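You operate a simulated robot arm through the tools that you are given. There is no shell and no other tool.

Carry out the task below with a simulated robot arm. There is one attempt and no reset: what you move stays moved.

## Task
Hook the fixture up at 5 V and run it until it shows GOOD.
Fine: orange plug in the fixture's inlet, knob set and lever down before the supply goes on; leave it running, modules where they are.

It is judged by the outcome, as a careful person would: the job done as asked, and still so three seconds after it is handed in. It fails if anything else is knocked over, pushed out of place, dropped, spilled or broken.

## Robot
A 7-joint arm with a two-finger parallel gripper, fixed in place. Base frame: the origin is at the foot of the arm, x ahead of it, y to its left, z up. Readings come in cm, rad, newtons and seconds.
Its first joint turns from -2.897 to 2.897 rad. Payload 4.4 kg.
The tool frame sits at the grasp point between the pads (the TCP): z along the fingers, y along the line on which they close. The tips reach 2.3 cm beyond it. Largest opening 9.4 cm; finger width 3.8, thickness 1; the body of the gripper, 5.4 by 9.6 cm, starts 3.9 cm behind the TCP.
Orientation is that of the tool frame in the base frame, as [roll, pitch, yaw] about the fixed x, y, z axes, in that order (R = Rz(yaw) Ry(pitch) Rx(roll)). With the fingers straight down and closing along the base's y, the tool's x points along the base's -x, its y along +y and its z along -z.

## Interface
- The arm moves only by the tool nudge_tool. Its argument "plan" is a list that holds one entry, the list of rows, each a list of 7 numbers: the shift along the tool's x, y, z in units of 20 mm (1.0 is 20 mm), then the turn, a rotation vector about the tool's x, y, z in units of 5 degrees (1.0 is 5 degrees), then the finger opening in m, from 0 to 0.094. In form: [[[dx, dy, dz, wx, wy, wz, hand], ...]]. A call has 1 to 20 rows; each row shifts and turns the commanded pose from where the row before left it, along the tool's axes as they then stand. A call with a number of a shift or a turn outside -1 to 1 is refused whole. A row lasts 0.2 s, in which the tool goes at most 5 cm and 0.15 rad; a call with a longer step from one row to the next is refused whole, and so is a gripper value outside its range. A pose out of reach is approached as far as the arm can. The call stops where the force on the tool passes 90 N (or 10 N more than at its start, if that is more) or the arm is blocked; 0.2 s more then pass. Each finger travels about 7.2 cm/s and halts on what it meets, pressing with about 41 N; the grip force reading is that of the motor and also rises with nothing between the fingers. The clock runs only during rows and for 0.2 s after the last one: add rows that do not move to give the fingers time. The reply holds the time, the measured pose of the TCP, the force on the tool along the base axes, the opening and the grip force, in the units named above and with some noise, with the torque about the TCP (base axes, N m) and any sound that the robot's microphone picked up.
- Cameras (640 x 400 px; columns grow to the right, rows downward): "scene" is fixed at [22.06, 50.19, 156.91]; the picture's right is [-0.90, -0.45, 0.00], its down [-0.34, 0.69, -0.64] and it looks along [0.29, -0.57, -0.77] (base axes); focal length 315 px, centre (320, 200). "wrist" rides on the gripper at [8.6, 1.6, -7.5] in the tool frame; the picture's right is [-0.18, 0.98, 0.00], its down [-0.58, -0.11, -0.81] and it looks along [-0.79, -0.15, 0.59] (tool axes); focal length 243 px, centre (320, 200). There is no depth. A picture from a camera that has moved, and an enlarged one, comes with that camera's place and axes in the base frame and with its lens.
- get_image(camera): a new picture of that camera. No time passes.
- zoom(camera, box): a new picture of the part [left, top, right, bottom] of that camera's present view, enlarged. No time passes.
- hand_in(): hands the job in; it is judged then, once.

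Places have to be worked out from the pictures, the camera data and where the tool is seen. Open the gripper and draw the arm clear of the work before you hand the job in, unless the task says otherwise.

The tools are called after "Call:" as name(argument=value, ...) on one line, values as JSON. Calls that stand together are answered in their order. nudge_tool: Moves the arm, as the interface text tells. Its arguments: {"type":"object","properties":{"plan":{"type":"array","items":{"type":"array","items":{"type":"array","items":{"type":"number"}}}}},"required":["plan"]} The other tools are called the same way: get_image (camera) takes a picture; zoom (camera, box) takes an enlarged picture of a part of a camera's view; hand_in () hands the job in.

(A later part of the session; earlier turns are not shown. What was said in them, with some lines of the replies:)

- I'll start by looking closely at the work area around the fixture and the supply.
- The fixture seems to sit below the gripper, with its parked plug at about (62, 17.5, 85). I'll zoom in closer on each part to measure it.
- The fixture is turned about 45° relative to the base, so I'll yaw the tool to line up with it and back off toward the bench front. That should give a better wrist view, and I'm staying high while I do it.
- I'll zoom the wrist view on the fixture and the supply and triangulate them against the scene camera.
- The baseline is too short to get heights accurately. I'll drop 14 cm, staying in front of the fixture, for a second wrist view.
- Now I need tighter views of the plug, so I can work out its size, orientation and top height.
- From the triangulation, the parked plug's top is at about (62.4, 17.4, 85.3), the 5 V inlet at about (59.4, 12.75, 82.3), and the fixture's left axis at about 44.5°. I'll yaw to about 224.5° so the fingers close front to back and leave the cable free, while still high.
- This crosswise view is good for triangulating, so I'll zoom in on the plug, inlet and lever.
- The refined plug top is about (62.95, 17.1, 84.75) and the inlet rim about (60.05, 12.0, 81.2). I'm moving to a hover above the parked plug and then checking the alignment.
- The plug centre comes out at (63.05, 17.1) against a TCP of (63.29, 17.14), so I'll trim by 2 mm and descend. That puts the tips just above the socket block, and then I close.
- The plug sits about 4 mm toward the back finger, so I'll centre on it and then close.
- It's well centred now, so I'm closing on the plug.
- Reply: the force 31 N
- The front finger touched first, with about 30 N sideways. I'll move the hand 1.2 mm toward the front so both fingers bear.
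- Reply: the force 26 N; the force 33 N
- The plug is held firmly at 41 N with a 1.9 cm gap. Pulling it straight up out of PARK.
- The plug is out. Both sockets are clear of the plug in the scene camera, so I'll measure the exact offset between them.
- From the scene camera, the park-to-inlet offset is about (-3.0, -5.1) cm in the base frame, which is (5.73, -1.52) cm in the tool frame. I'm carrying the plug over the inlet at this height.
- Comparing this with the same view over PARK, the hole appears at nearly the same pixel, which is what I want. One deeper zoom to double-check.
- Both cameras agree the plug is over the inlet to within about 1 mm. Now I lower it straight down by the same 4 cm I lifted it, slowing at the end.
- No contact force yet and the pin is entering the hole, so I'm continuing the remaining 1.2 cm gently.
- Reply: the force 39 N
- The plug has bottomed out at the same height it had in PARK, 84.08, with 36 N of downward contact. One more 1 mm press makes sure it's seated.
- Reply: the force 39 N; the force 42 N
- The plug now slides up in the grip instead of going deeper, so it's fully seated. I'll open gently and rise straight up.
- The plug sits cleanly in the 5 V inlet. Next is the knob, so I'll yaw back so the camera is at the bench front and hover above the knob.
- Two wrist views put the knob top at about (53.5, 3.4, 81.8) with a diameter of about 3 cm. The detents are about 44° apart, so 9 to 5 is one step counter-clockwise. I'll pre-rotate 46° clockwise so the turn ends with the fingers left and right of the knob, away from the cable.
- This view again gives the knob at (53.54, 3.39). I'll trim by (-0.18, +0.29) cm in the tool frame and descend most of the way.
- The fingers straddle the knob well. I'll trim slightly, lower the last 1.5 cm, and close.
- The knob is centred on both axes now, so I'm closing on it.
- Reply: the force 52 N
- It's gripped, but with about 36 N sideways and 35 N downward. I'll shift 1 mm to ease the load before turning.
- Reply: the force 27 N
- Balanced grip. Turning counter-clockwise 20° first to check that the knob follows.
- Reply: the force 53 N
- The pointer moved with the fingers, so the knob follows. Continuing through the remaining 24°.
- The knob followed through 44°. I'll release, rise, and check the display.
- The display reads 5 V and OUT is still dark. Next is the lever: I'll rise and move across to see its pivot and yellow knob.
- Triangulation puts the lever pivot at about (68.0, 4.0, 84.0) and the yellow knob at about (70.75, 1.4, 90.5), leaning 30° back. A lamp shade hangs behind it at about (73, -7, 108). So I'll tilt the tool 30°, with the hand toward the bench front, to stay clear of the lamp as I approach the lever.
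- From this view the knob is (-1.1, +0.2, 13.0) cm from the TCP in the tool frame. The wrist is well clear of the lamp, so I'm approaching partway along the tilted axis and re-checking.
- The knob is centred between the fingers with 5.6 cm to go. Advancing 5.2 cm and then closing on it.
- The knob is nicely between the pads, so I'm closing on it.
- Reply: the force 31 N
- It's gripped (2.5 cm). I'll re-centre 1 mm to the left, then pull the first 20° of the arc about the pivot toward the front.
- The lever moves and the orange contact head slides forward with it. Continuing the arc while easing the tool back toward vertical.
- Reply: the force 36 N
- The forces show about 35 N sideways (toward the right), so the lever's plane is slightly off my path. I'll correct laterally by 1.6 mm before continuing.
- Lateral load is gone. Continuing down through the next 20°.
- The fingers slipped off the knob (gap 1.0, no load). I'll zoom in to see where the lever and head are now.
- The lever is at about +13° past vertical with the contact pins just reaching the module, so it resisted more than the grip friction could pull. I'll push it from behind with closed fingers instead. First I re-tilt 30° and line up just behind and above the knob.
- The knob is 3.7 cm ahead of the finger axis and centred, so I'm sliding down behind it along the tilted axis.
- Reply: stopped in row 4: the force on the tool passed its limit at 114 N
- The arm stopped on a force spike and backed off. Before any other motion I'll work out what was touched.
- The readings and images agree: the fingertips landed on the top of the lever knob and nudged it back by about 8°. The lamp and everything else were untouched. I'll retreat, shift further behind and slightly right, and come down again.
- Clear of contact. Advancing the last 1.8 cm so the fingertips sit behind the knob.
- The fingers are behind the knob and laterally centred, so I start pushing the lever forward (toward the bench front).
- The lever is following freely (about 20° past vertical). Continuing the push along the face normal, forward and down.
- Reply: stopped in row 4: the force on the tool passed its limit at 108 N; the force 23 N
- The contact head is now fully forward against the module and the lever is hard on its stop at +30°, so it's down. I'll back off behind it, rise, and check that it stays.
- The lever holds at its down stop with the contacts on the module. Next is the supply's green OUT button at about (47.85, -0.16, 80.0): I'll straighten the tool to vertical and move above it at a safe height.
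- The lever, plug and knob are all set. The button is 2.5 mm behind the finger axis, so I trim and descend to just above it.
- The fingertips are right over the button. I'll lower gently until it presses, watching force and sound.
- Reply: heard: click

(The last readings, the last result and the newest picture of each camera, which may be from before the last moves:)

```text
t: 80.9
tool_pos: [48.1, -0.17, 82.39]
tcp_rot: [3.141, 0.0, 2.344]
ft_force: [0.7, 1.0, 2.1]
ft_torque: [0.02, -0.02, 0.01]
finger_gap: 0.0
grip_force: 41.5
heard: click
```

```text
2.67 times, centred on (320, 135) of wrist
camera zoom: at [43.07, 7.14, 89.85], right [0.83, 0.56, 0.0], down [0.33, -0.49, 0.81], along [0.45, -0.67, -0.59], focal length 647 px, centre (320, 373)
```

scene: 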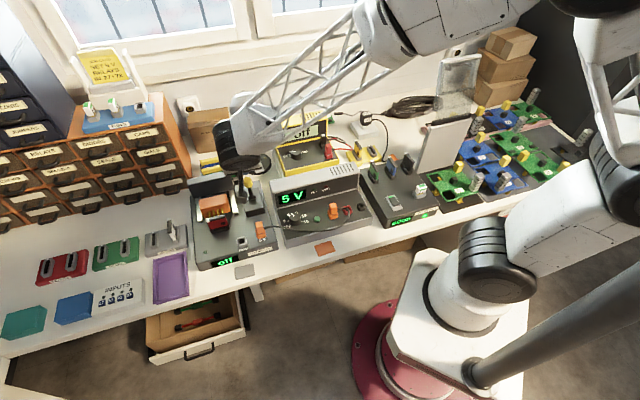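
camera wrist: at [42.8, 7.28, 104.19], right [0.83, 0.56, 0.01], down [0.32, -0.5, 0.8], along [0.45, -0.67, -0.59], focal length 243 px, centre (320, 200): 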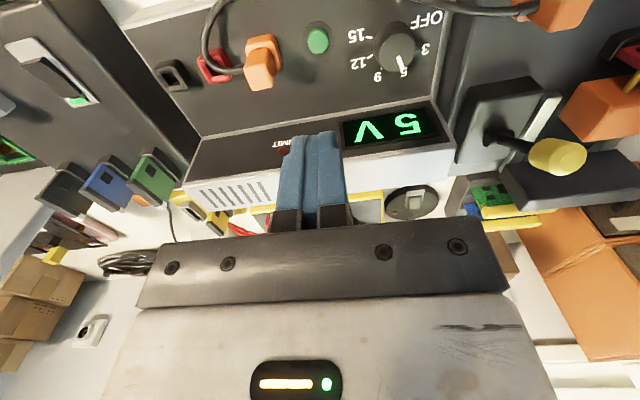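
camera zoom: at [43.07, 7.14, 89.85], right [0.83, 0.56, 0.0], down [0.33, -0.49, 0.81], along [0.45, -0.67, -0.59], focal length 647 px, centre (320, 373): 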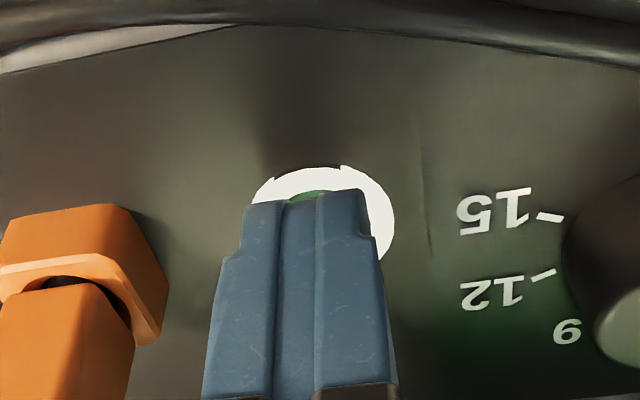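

A click was heard and the button ring lit up, so the supply is on. I'll rise straight off the button and check the displays.

Call:
nudge_tool(plan=[[[0, 0, -0.4, 0, 0, 0, 0.0], [0, 0, -0.8, 0, 0, 0, 0.0], [0, 0, -0.9, 0, 0, 0, 0.0], [0, 0, -0.9, 0, 0, 0, 0.0], [0, 0, -0.9, 0, 0, 0, 0.0], [0, 0, -0.9, 0, 0, 0, 0.0], [0, 0, -0.9, 0, 0, 0, 0.0], [0, 0, -0.9, 0, 0, 0, 0.0], [0, 0, -0.9, 0, 0, 0, 0.0], [0, 0, 0, 0, 0, 0, 0.04]]])

Call:
zoom(camera="scene", box=[190, 140, 370, 280])

Call:
get_image(camera="wrist")

```text
t: 83.1
tool_pos: [47.98, -0.18, 97.33]
tcp_rot: [3.142, 0.002, 2.344]
ft_force: [-0.2, 0.2, 0.3]
ft_torque: [0.01, 0.03, 0.0]
finger_gap: 4.01
grip_force: 0.0
heard: click
```

```text
2.86 times, centred on (280, 210) of scene
camera zoom: at [22.06, 50.19, 156.91], right [-0.9, -0.45, 0.0], down [-0.34, 0.69, -0.64], along [0.29, -0.57, -0.77], focal length 899 px, centre (434, 171)
```

zoom: 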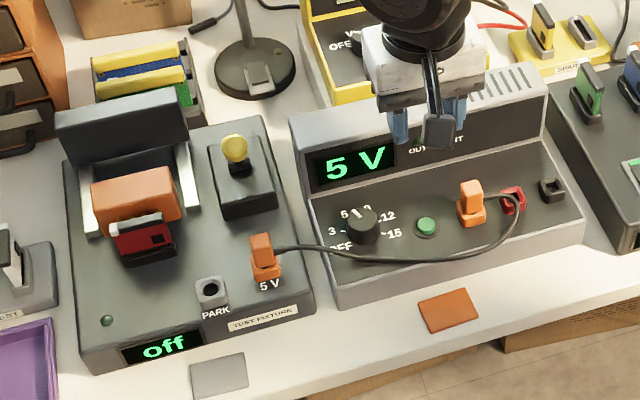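

```text
taken
camera wrist: at [43.12, 7.2, 104.87], right [0.83, 0.56, 0.0], down [0.33, -0.49, 0.81], along [0.45, -0.67, -0.59], focal length 243 px, centre (320, 200)
```

wrist: 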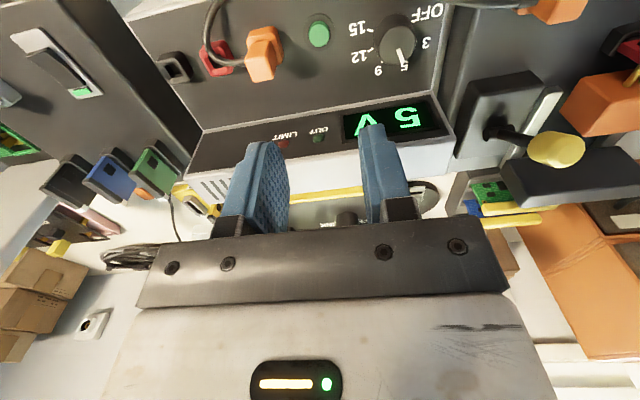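

Call:
zoom(camera="wrist", box=[260, 10, 360, 150])

Call:
zoom(camera="scene", box=[290, 190, 340, 230])

Call:
zoom(camera="scene", box=[190, 180, 270, 280])

```text
2.86 times, centred on (310, 80) of wrist
camera zoom: at [43.12, 7.2, 104.87], right [0.83, 0.56, 0.0], down [0.33, -0.49, 0.81], along [0.45, -0.67, -0.59], focal length 693 px, centre (349, 543)
```

zoom: 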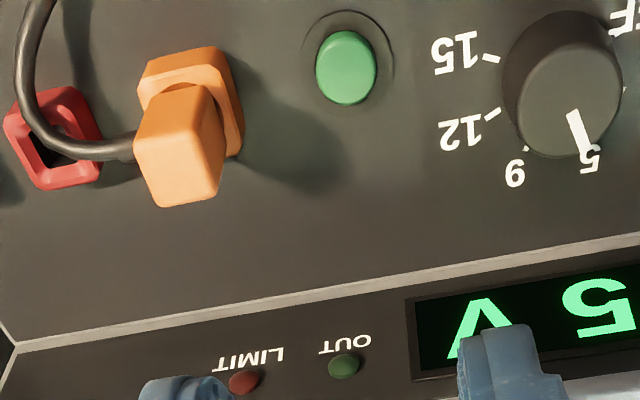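

```text
10.00 times, centred on (315, 210) of scene
camera zoom: at [22.06, 50.19, 156.91], right [-0.9, -0.45, 0.0], down [-0.34, 0.69, -0.64], along [0.29, -0.57, -0.77], focal length 3146 px, centre (370, 100)
```

zoom: 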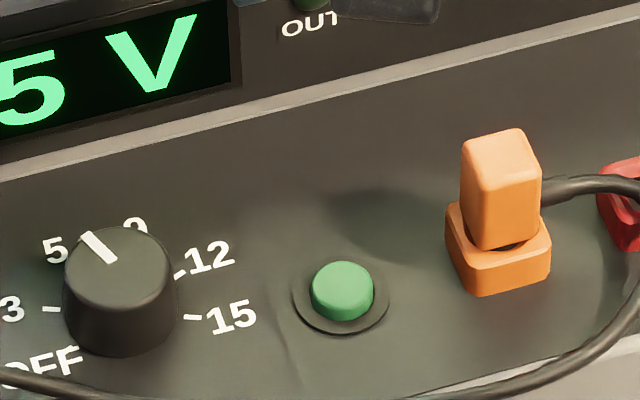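

```text
4.00 times, centred on (230, 230) of scene
camera zoom: at [22.06, 50.19, 156.91], right [-0.9, -0.45, 0.0], down [-0.34, 0.69, -0.64], along [0.29, -0.57, -0.77], focal length 1258 px, centre (680, 80)
```

zoom: 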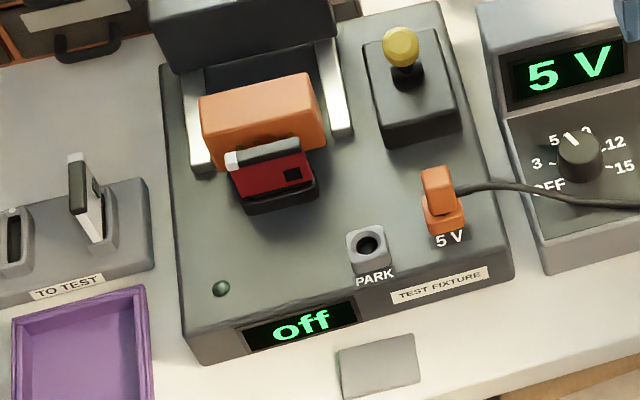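

Two clicks were heard: one on pressing, when the ring lit, and one on lifting. The output is now off. I'll go back down and press more firmly, looking at OUT and the fixture while it's held.

Call:
nudge_tool(plan=[[[0, 0, 0.7, 0, 0, 0, 0.0], [0, 0, 0.9, 0, 0, 0, 0.0], [0, 0, 0.9, 0, 0, 0, 0.0], [0, 0, 0.9, 0, 0, 0, 0.0], [0, 0, 0.9, 0, 0, 0, 0.0], [0, 0, 0.9, 0, 0, 0, 0.0], [0, 0, 0.9, 0, 0, 0, 0.0], [0, 0, 0.6, 0, 0, 0, 0.0], [0, 0, 0.4, 0, 0, 0, 0.0], [0, 0, 0.2, 0, 0, 0, 0.0], [0, 0, 0, 0, 0, 0, 0.0]]])

Call:
zoom(camera="wrist", box=[220, 60, 420, 210])

Call:
nudge_tool(plan=[[[0, 0, 0.1, 0, 0, 0, 0.0], [0, 0, 0.1, 0, 0, 0, 0.0], [0, 0, 0, 0, 0, 0, 0.0]]])

Call:
zoom(camera="wrist", box=[220, 60, 420, 210])

Call:
zoom(camera="scene", box=[190, 140, 370, 280])

```text
t: 85.5
tool_pos: [48.08, -0.16, 82.83]
tcp_rot: [3.141, 0.0, 2.344]
ft_force: [0.6, -0.6, -0.1]
ft_torque: [0.04, 0.0, -0.01]
finger_gap: 0.02
grip_force: 41.0
```

```text
2.67 times, centred on (320, 135) of wrist
camera zoom: at [43.11, 7.22, 90.31], right [0.83, 0.56, 0.0], down [0.33, -0.49, 0.81], along [0.45, -0.67, -0.59], focal length 647 px, centre (320, 373)
```

zoom: 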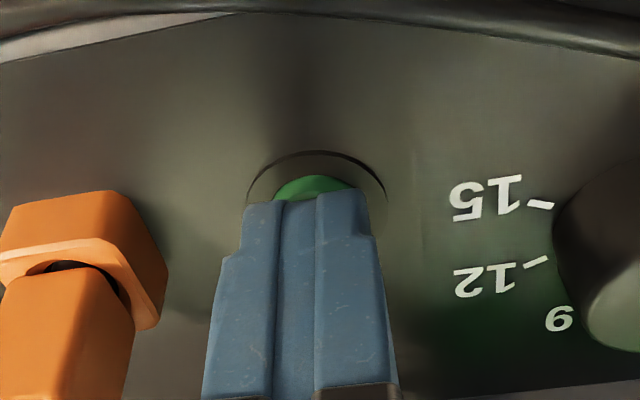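

```text
t: 86.3
tool_pos: [47.92, -0.26, 82.48]
tcp_rot: [3.141, 0.0, 2.344]
ft_force: [0.2, 0.4, 0.9]
ft_torque: [0.02, -0.02, -0.01]
finger_gap: 0.03
grip_force: 40.9
```

```text
2.67 times, centred on (320, 135) of wrist
camera zoom: at [43.03, 7.12, 90.0], right [0.83, 0.56, 0.0], down [0.33, -0.49, 0.81], along [0.45, -0.67, -0.59], focal length 647 px, centre (320, 373)
```

zoom: 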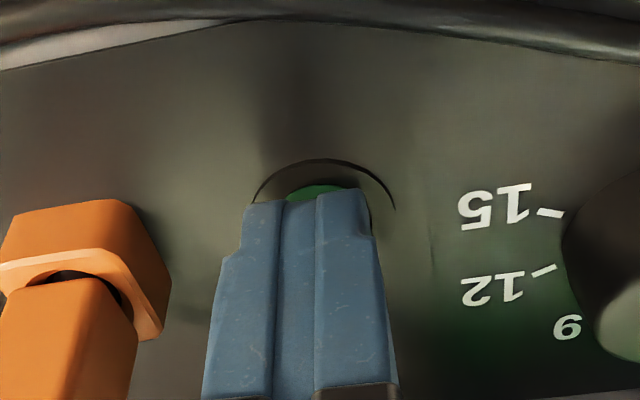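

```text
2.86 times, centred on (280, 210) of scene
camera zoom: at [22.06, 50.19, 156.91], right [-0.9, -0.45, 0.0], down [-0.34, 0.69, -0.64], along [0.29, -0.57, -0.77], focal length 899 px, centre (434, 171)
```

zoom: 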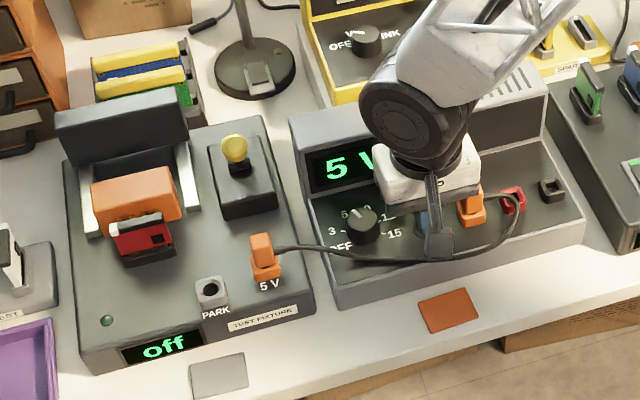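

Not yet pressed. Going 1 mm at a time, looking after each.

Call:
nudge_tool(plan=[[[0, 0, 0.06, 0, 0, 0, 0.0]]])

Call:
zoom(camera="wrist", box=[220, 60, 420, 210])

Call:
zoom(camera="scene", box=[190, 140, 370, 280])

```text
t: 86.7
tool_pos: [47.89, -0.24, 82.44]
tcp_rot: [-3.141, -0.001, 2.346]
ft_force: [0.0, 1.6, 1.8]
ft_torque: [-0.01, -0.02, -0.01]
finger_gap: 0.0
grip_force: 41.4
heard: click
```

```text
2.67 times, centred on (320, 135) of wrist
camera zoom: at [43.03, 7.11, 89.9], right [0.83, 0.56, 0.0], down [0.33, -0.49, 0.81], along [0.45, -0.67, -0.59], focal length 647 px, centre (320, 373)
```

zoom: 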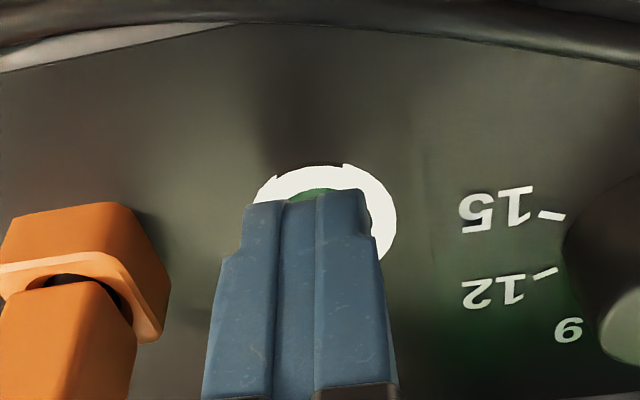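

```text
2.86 times, centred on (280, 210) of scene
camera zoom: at [22.06, 50.19, 156.91], right [-0.9, -0.45, 0.0], down [-0.34, 0.69, -0.64], along [0.29, -0.57, -0.77], focal length 899 px, centre (434, 171)
```

zoom: 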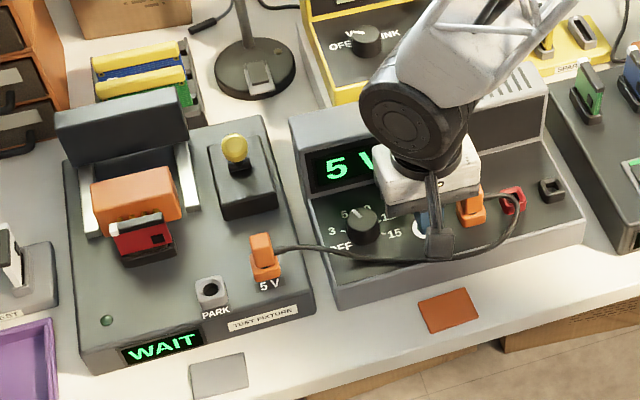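

The ring is lit and the fixture shows WAIT. I was probably sitting right at the switch threshold last time, so I'll press 2 mm deeper, hold, and confirm it stays on before releasing briskly.

Call:
nudge_tool(plan=[[[0, 0, 0.1, 0, 0, 0, 0.0], [0, 0, 0, 0, 0, 0, 0.0]]])

Call:
zoom(camera="scene", box=[190, 140, 370, 280])

Call:
zoom(camera="wrist", box=[220, 60, 420, 210])

```text
t: 87.3
tool_pos: [47.86, -0.31, 82.17]
tcp_rot: [3.141, -0.001, 2.345]
ft_force: [2.4, 2.5, 7.2]
ft_torque: [0.03, -0.06, 0.01]
finger_gap: 0.0
grip_force: 40.6
```

```text
2.86 times, centred on (280, 210) of scene
camera zoom: at [22.06, 50.19, 156.91], right [-0.9, -0.45, 0.0], down [-0.34, 0.69, -0.64], along [0.29, -0.57, -0.77], focal length 899 px, centre (434, 171)
```

zoom: 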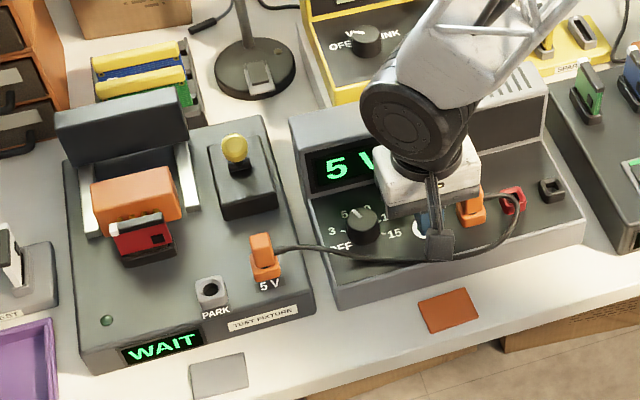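

```text
2.67 times, centred on (320, 135) of wrist
camera zoom: at [43.02, 7.08, 89.67], right [0.83, 0.56, 0.0], down [0.33, -0.49, 0.81], along [0.45, -0.67, -0.59], focal length 647 px, centre (320, 373)
```

zoom: 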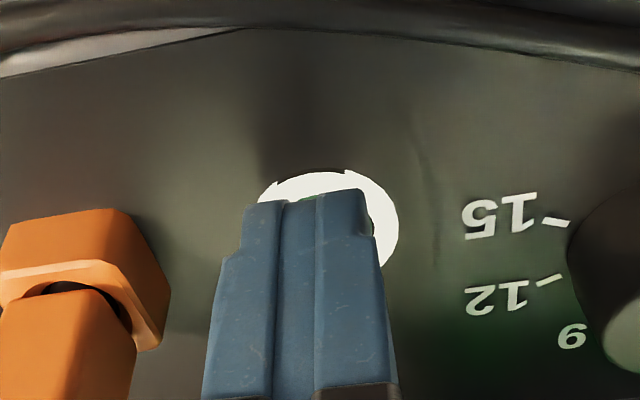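

Still on and firmly pressed (7 N). Now a brisk, straight release.

Call:
nudge_tool(plan=[[[0, 0, -1, 0, 0, 0, 0.0], [0, 0, -1, 0, 0, 0, 0.0]]])

Call:
zoom(camera="scene", box=[190, 140, 370, 280])

Call:
zoom(camera="wrist", box=[220, 40, 420, 190])

```text
t: 87.9
tool_pos: [48.05, -0.13, 85.89]
tcp_rot: [-3.14, -0.002, 2.343]
ft_force: [1.1, 0.3, -0.4]
ft_torque: [0.0, 0.01, 0.01]
finger_gap: 0.03
grip_force: 41.9
```

```text
2.86 times, centred on (280, 210) of scene
camera zoom: at [22.06, 50.19, 156.91], right [-0.9, -0.45, 0.0], down [-0.34, 0.69, -0.64], along [0.29, -0.57, -0.77], focal length 899 px, centre (434, 171)
```

zoom: 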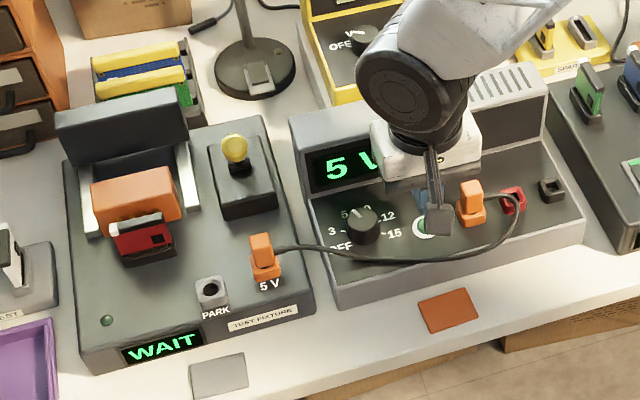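

```text
2.67 times, centred on (320, 115) of wrist
camera zoom: at [43.06, 7.16, 93.5], right [0.83, 0.56, 0.0], down [0.33, -0.49, 0.81], along [0.45, -0.67, -0.59], focal length 647 px, centre (320, 427)
```

zoom: 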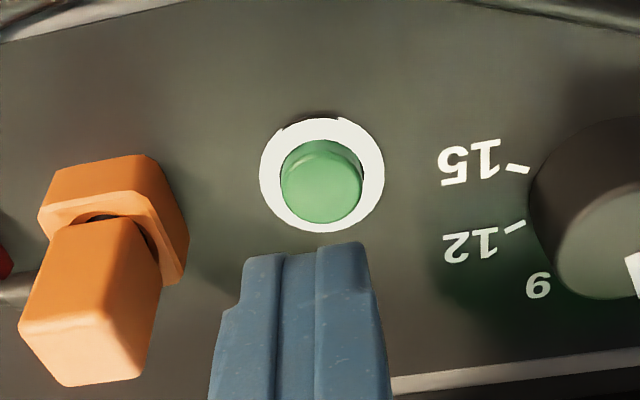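

The output stays on after release: the ring is lit and the fixture shows WAIT. I'll rise clear of the work, open the gripper, and wait for the result.

Call:
nudge_tool(plan=[[[0, 0, -0.9, 0, 0, 0, 0.0], [0, 0, -0.9, 0, 0, 0, 0.0], [0, 0, -0.9, 0, 0, 0, 0.0], [0, 0, -0.9, 0, 0, 0, 0.0], [0, 0, -0.9, 0, 0, 0, 0.0], [0, 0, -0.9, 0, 0, 0, 0.0], [0, 0, -0.9, 0, 0, 0, 0.05], [0.9, 0, -0.9, 0, 0, 0, 0.05], [0.9, 0, -0.9, 0, 0, 0, 0.05], [0.9, 0, -0.9, 0, 0, 0, 0.05], [0.9, 0, 0, 0, 0, 0, 0.05], [0.9, 0, 0, 0, 0, 0, 0.05], [0.9, 0, 0, 0, 0, 0, 0.05], [0, 0, 0, 0, 0, 0, 0.05]]])

Call:
get_image(camera="scene")

Call:
zoom(camera="scene", box=[190, 140, 370, 280])

```text
t: 90.9
tool_pos: [40.31, 7.6, 104.13]
tcp_rot: [-3.141, 0.001, 2.346]
ft_force: [0.0, -0.1, 0.6]
ft_torque: [0.0, 0.03, 0.03]
finger_gap: 5.03
grip_force: 0.0
```

```text
taken
```

scene: 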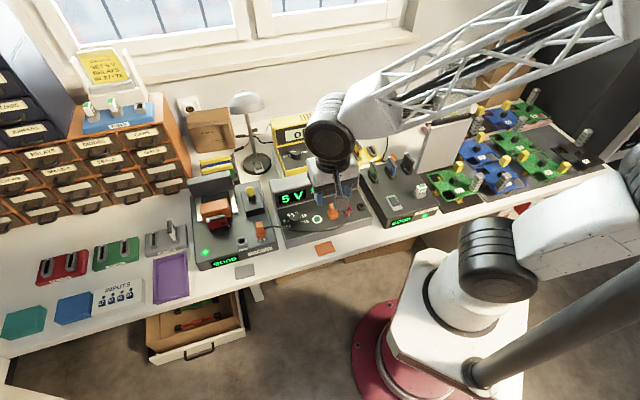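

```text
2.86 times, centred on (280, 210) of scene
camera zoom: at [22.06, 50.19, 156.91], right [-0.9, -0.45, 0.0], down [-0.34, 0.69, -0.64], along [0.29, -0.57, -0.77], focal length 899 px, centre (434, 171)
```

zoom: 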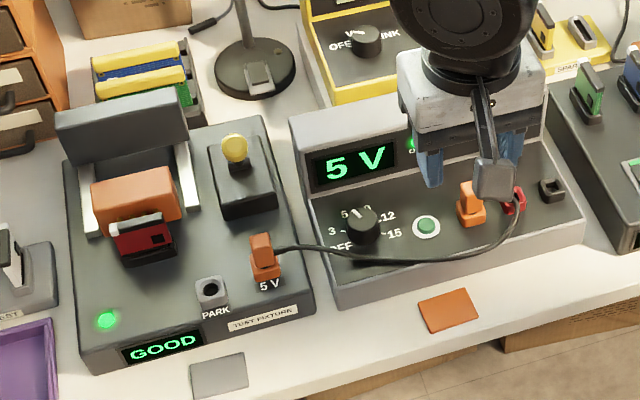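

The fixture shows GOOD with its green lamp lit, and OUT is on. I'll draw the arm a bit further back, wait two seconds, and check it holds.

Call:
nudge_tool(plan=[[[0.8, 0, -0.8, 0, 0, 0, 0.05], [0.8, 0, -0.8, 0, 0, 0, 0.05], [0.8, 0, -0.8, 0, 0, 0, 0.05], [0, 0, 0, 0, 0, 0, 0.05], [0, 0, 0, 0, 0, 0, 0.05], [0, 0, 0, 0, 0, 0, 0.05], [0, 0, 0, 0, 0, 0, 0.05], [0, 0, 0, 0, 0, 0, 0.05], [0, 0, 0, 0, 0, 0, 0.05], [0, 0, 0, 0, 0, 0, 0.05], [0, 0, 0, 0, 0, 0, 0.05], [0, 0, 0, 0, 0, 0, 0.05], [0, 0, 0, 0, 0, 0, 0.05]]])

Call:
zoom(camera="scene", box=[190, 140, 370, 280])

Call:
get_image(camera="scene")

```text
t: 93.7
tool_pos: [36.82, 11.04, 108.71]
tcp_rot: [3.141, 0.001, 2.344]
ft_force: [-0.1, 0.9, -0.2]
ft_torque: [-0.01, 0.0, -0.01]
finger_gap: 5.02
grip_force: 0.0
```

```text
2.86 times, centred on (280, 210) of scene
camera zoom: at [22.06, 50.19, 156.91], right [-0.9, -0.45, 0.0], down [-0.34, 0.69, -0.64], along [0.29, -0.57, -0.77], focal length 899 px, centre (434, 171)
```

zoom: 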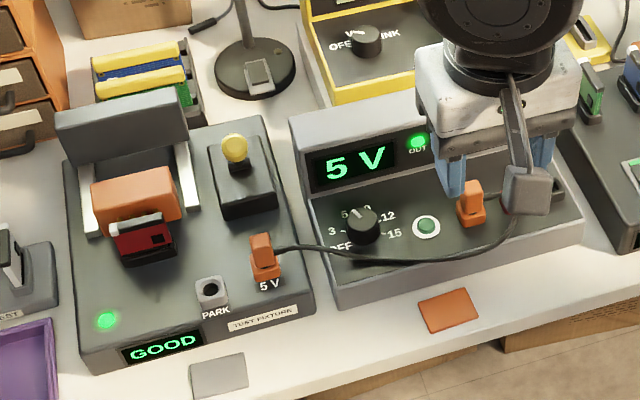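

```text
taken
```

scene: 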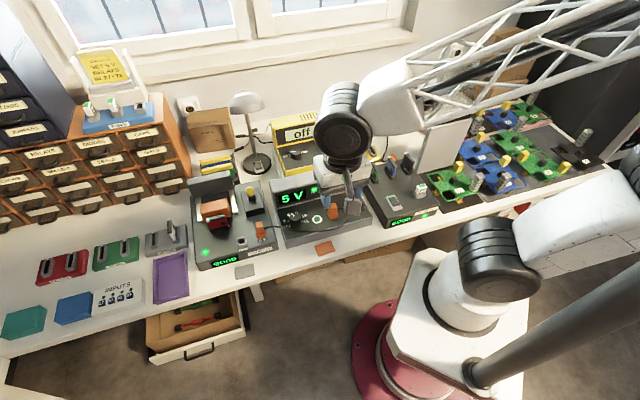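

GOOD is steady at 5 V with OUT lit, the plug in the inlet, the lever down and the modules where they were. The lamp and everything else are undisturbed, and the arm is clear with the gripper open. Handing in.

Call:
hand_in()

```text
The job is handed in.
```

The fixture is hooked up at 5 V and showing GOOD, with its green lamp lit, and I left it running. GOOD had held for about three seconds before I handed the job in.

- **Setup:** The orange plug is seated in the fixture's 5 V inlet and the supply reads 5 V. The lever is down on its stop, with the contacts against the module. All of this was set before the supply went on.
- **Lever:** My grip slipped off it on the first try. On the second try the fingertips landed on its knob, the arm stopped on the force limit, and the lever moved back by about 8°. I then pushed it down from behind.
- **Supply button:** The first press switched the output on, but it clicked off again as I lifted away. The second press was deeper and stayed on.

The modules are where they were, and I saw nothing else knocked or shifted. The gripper is open and the arm is clear of the work.
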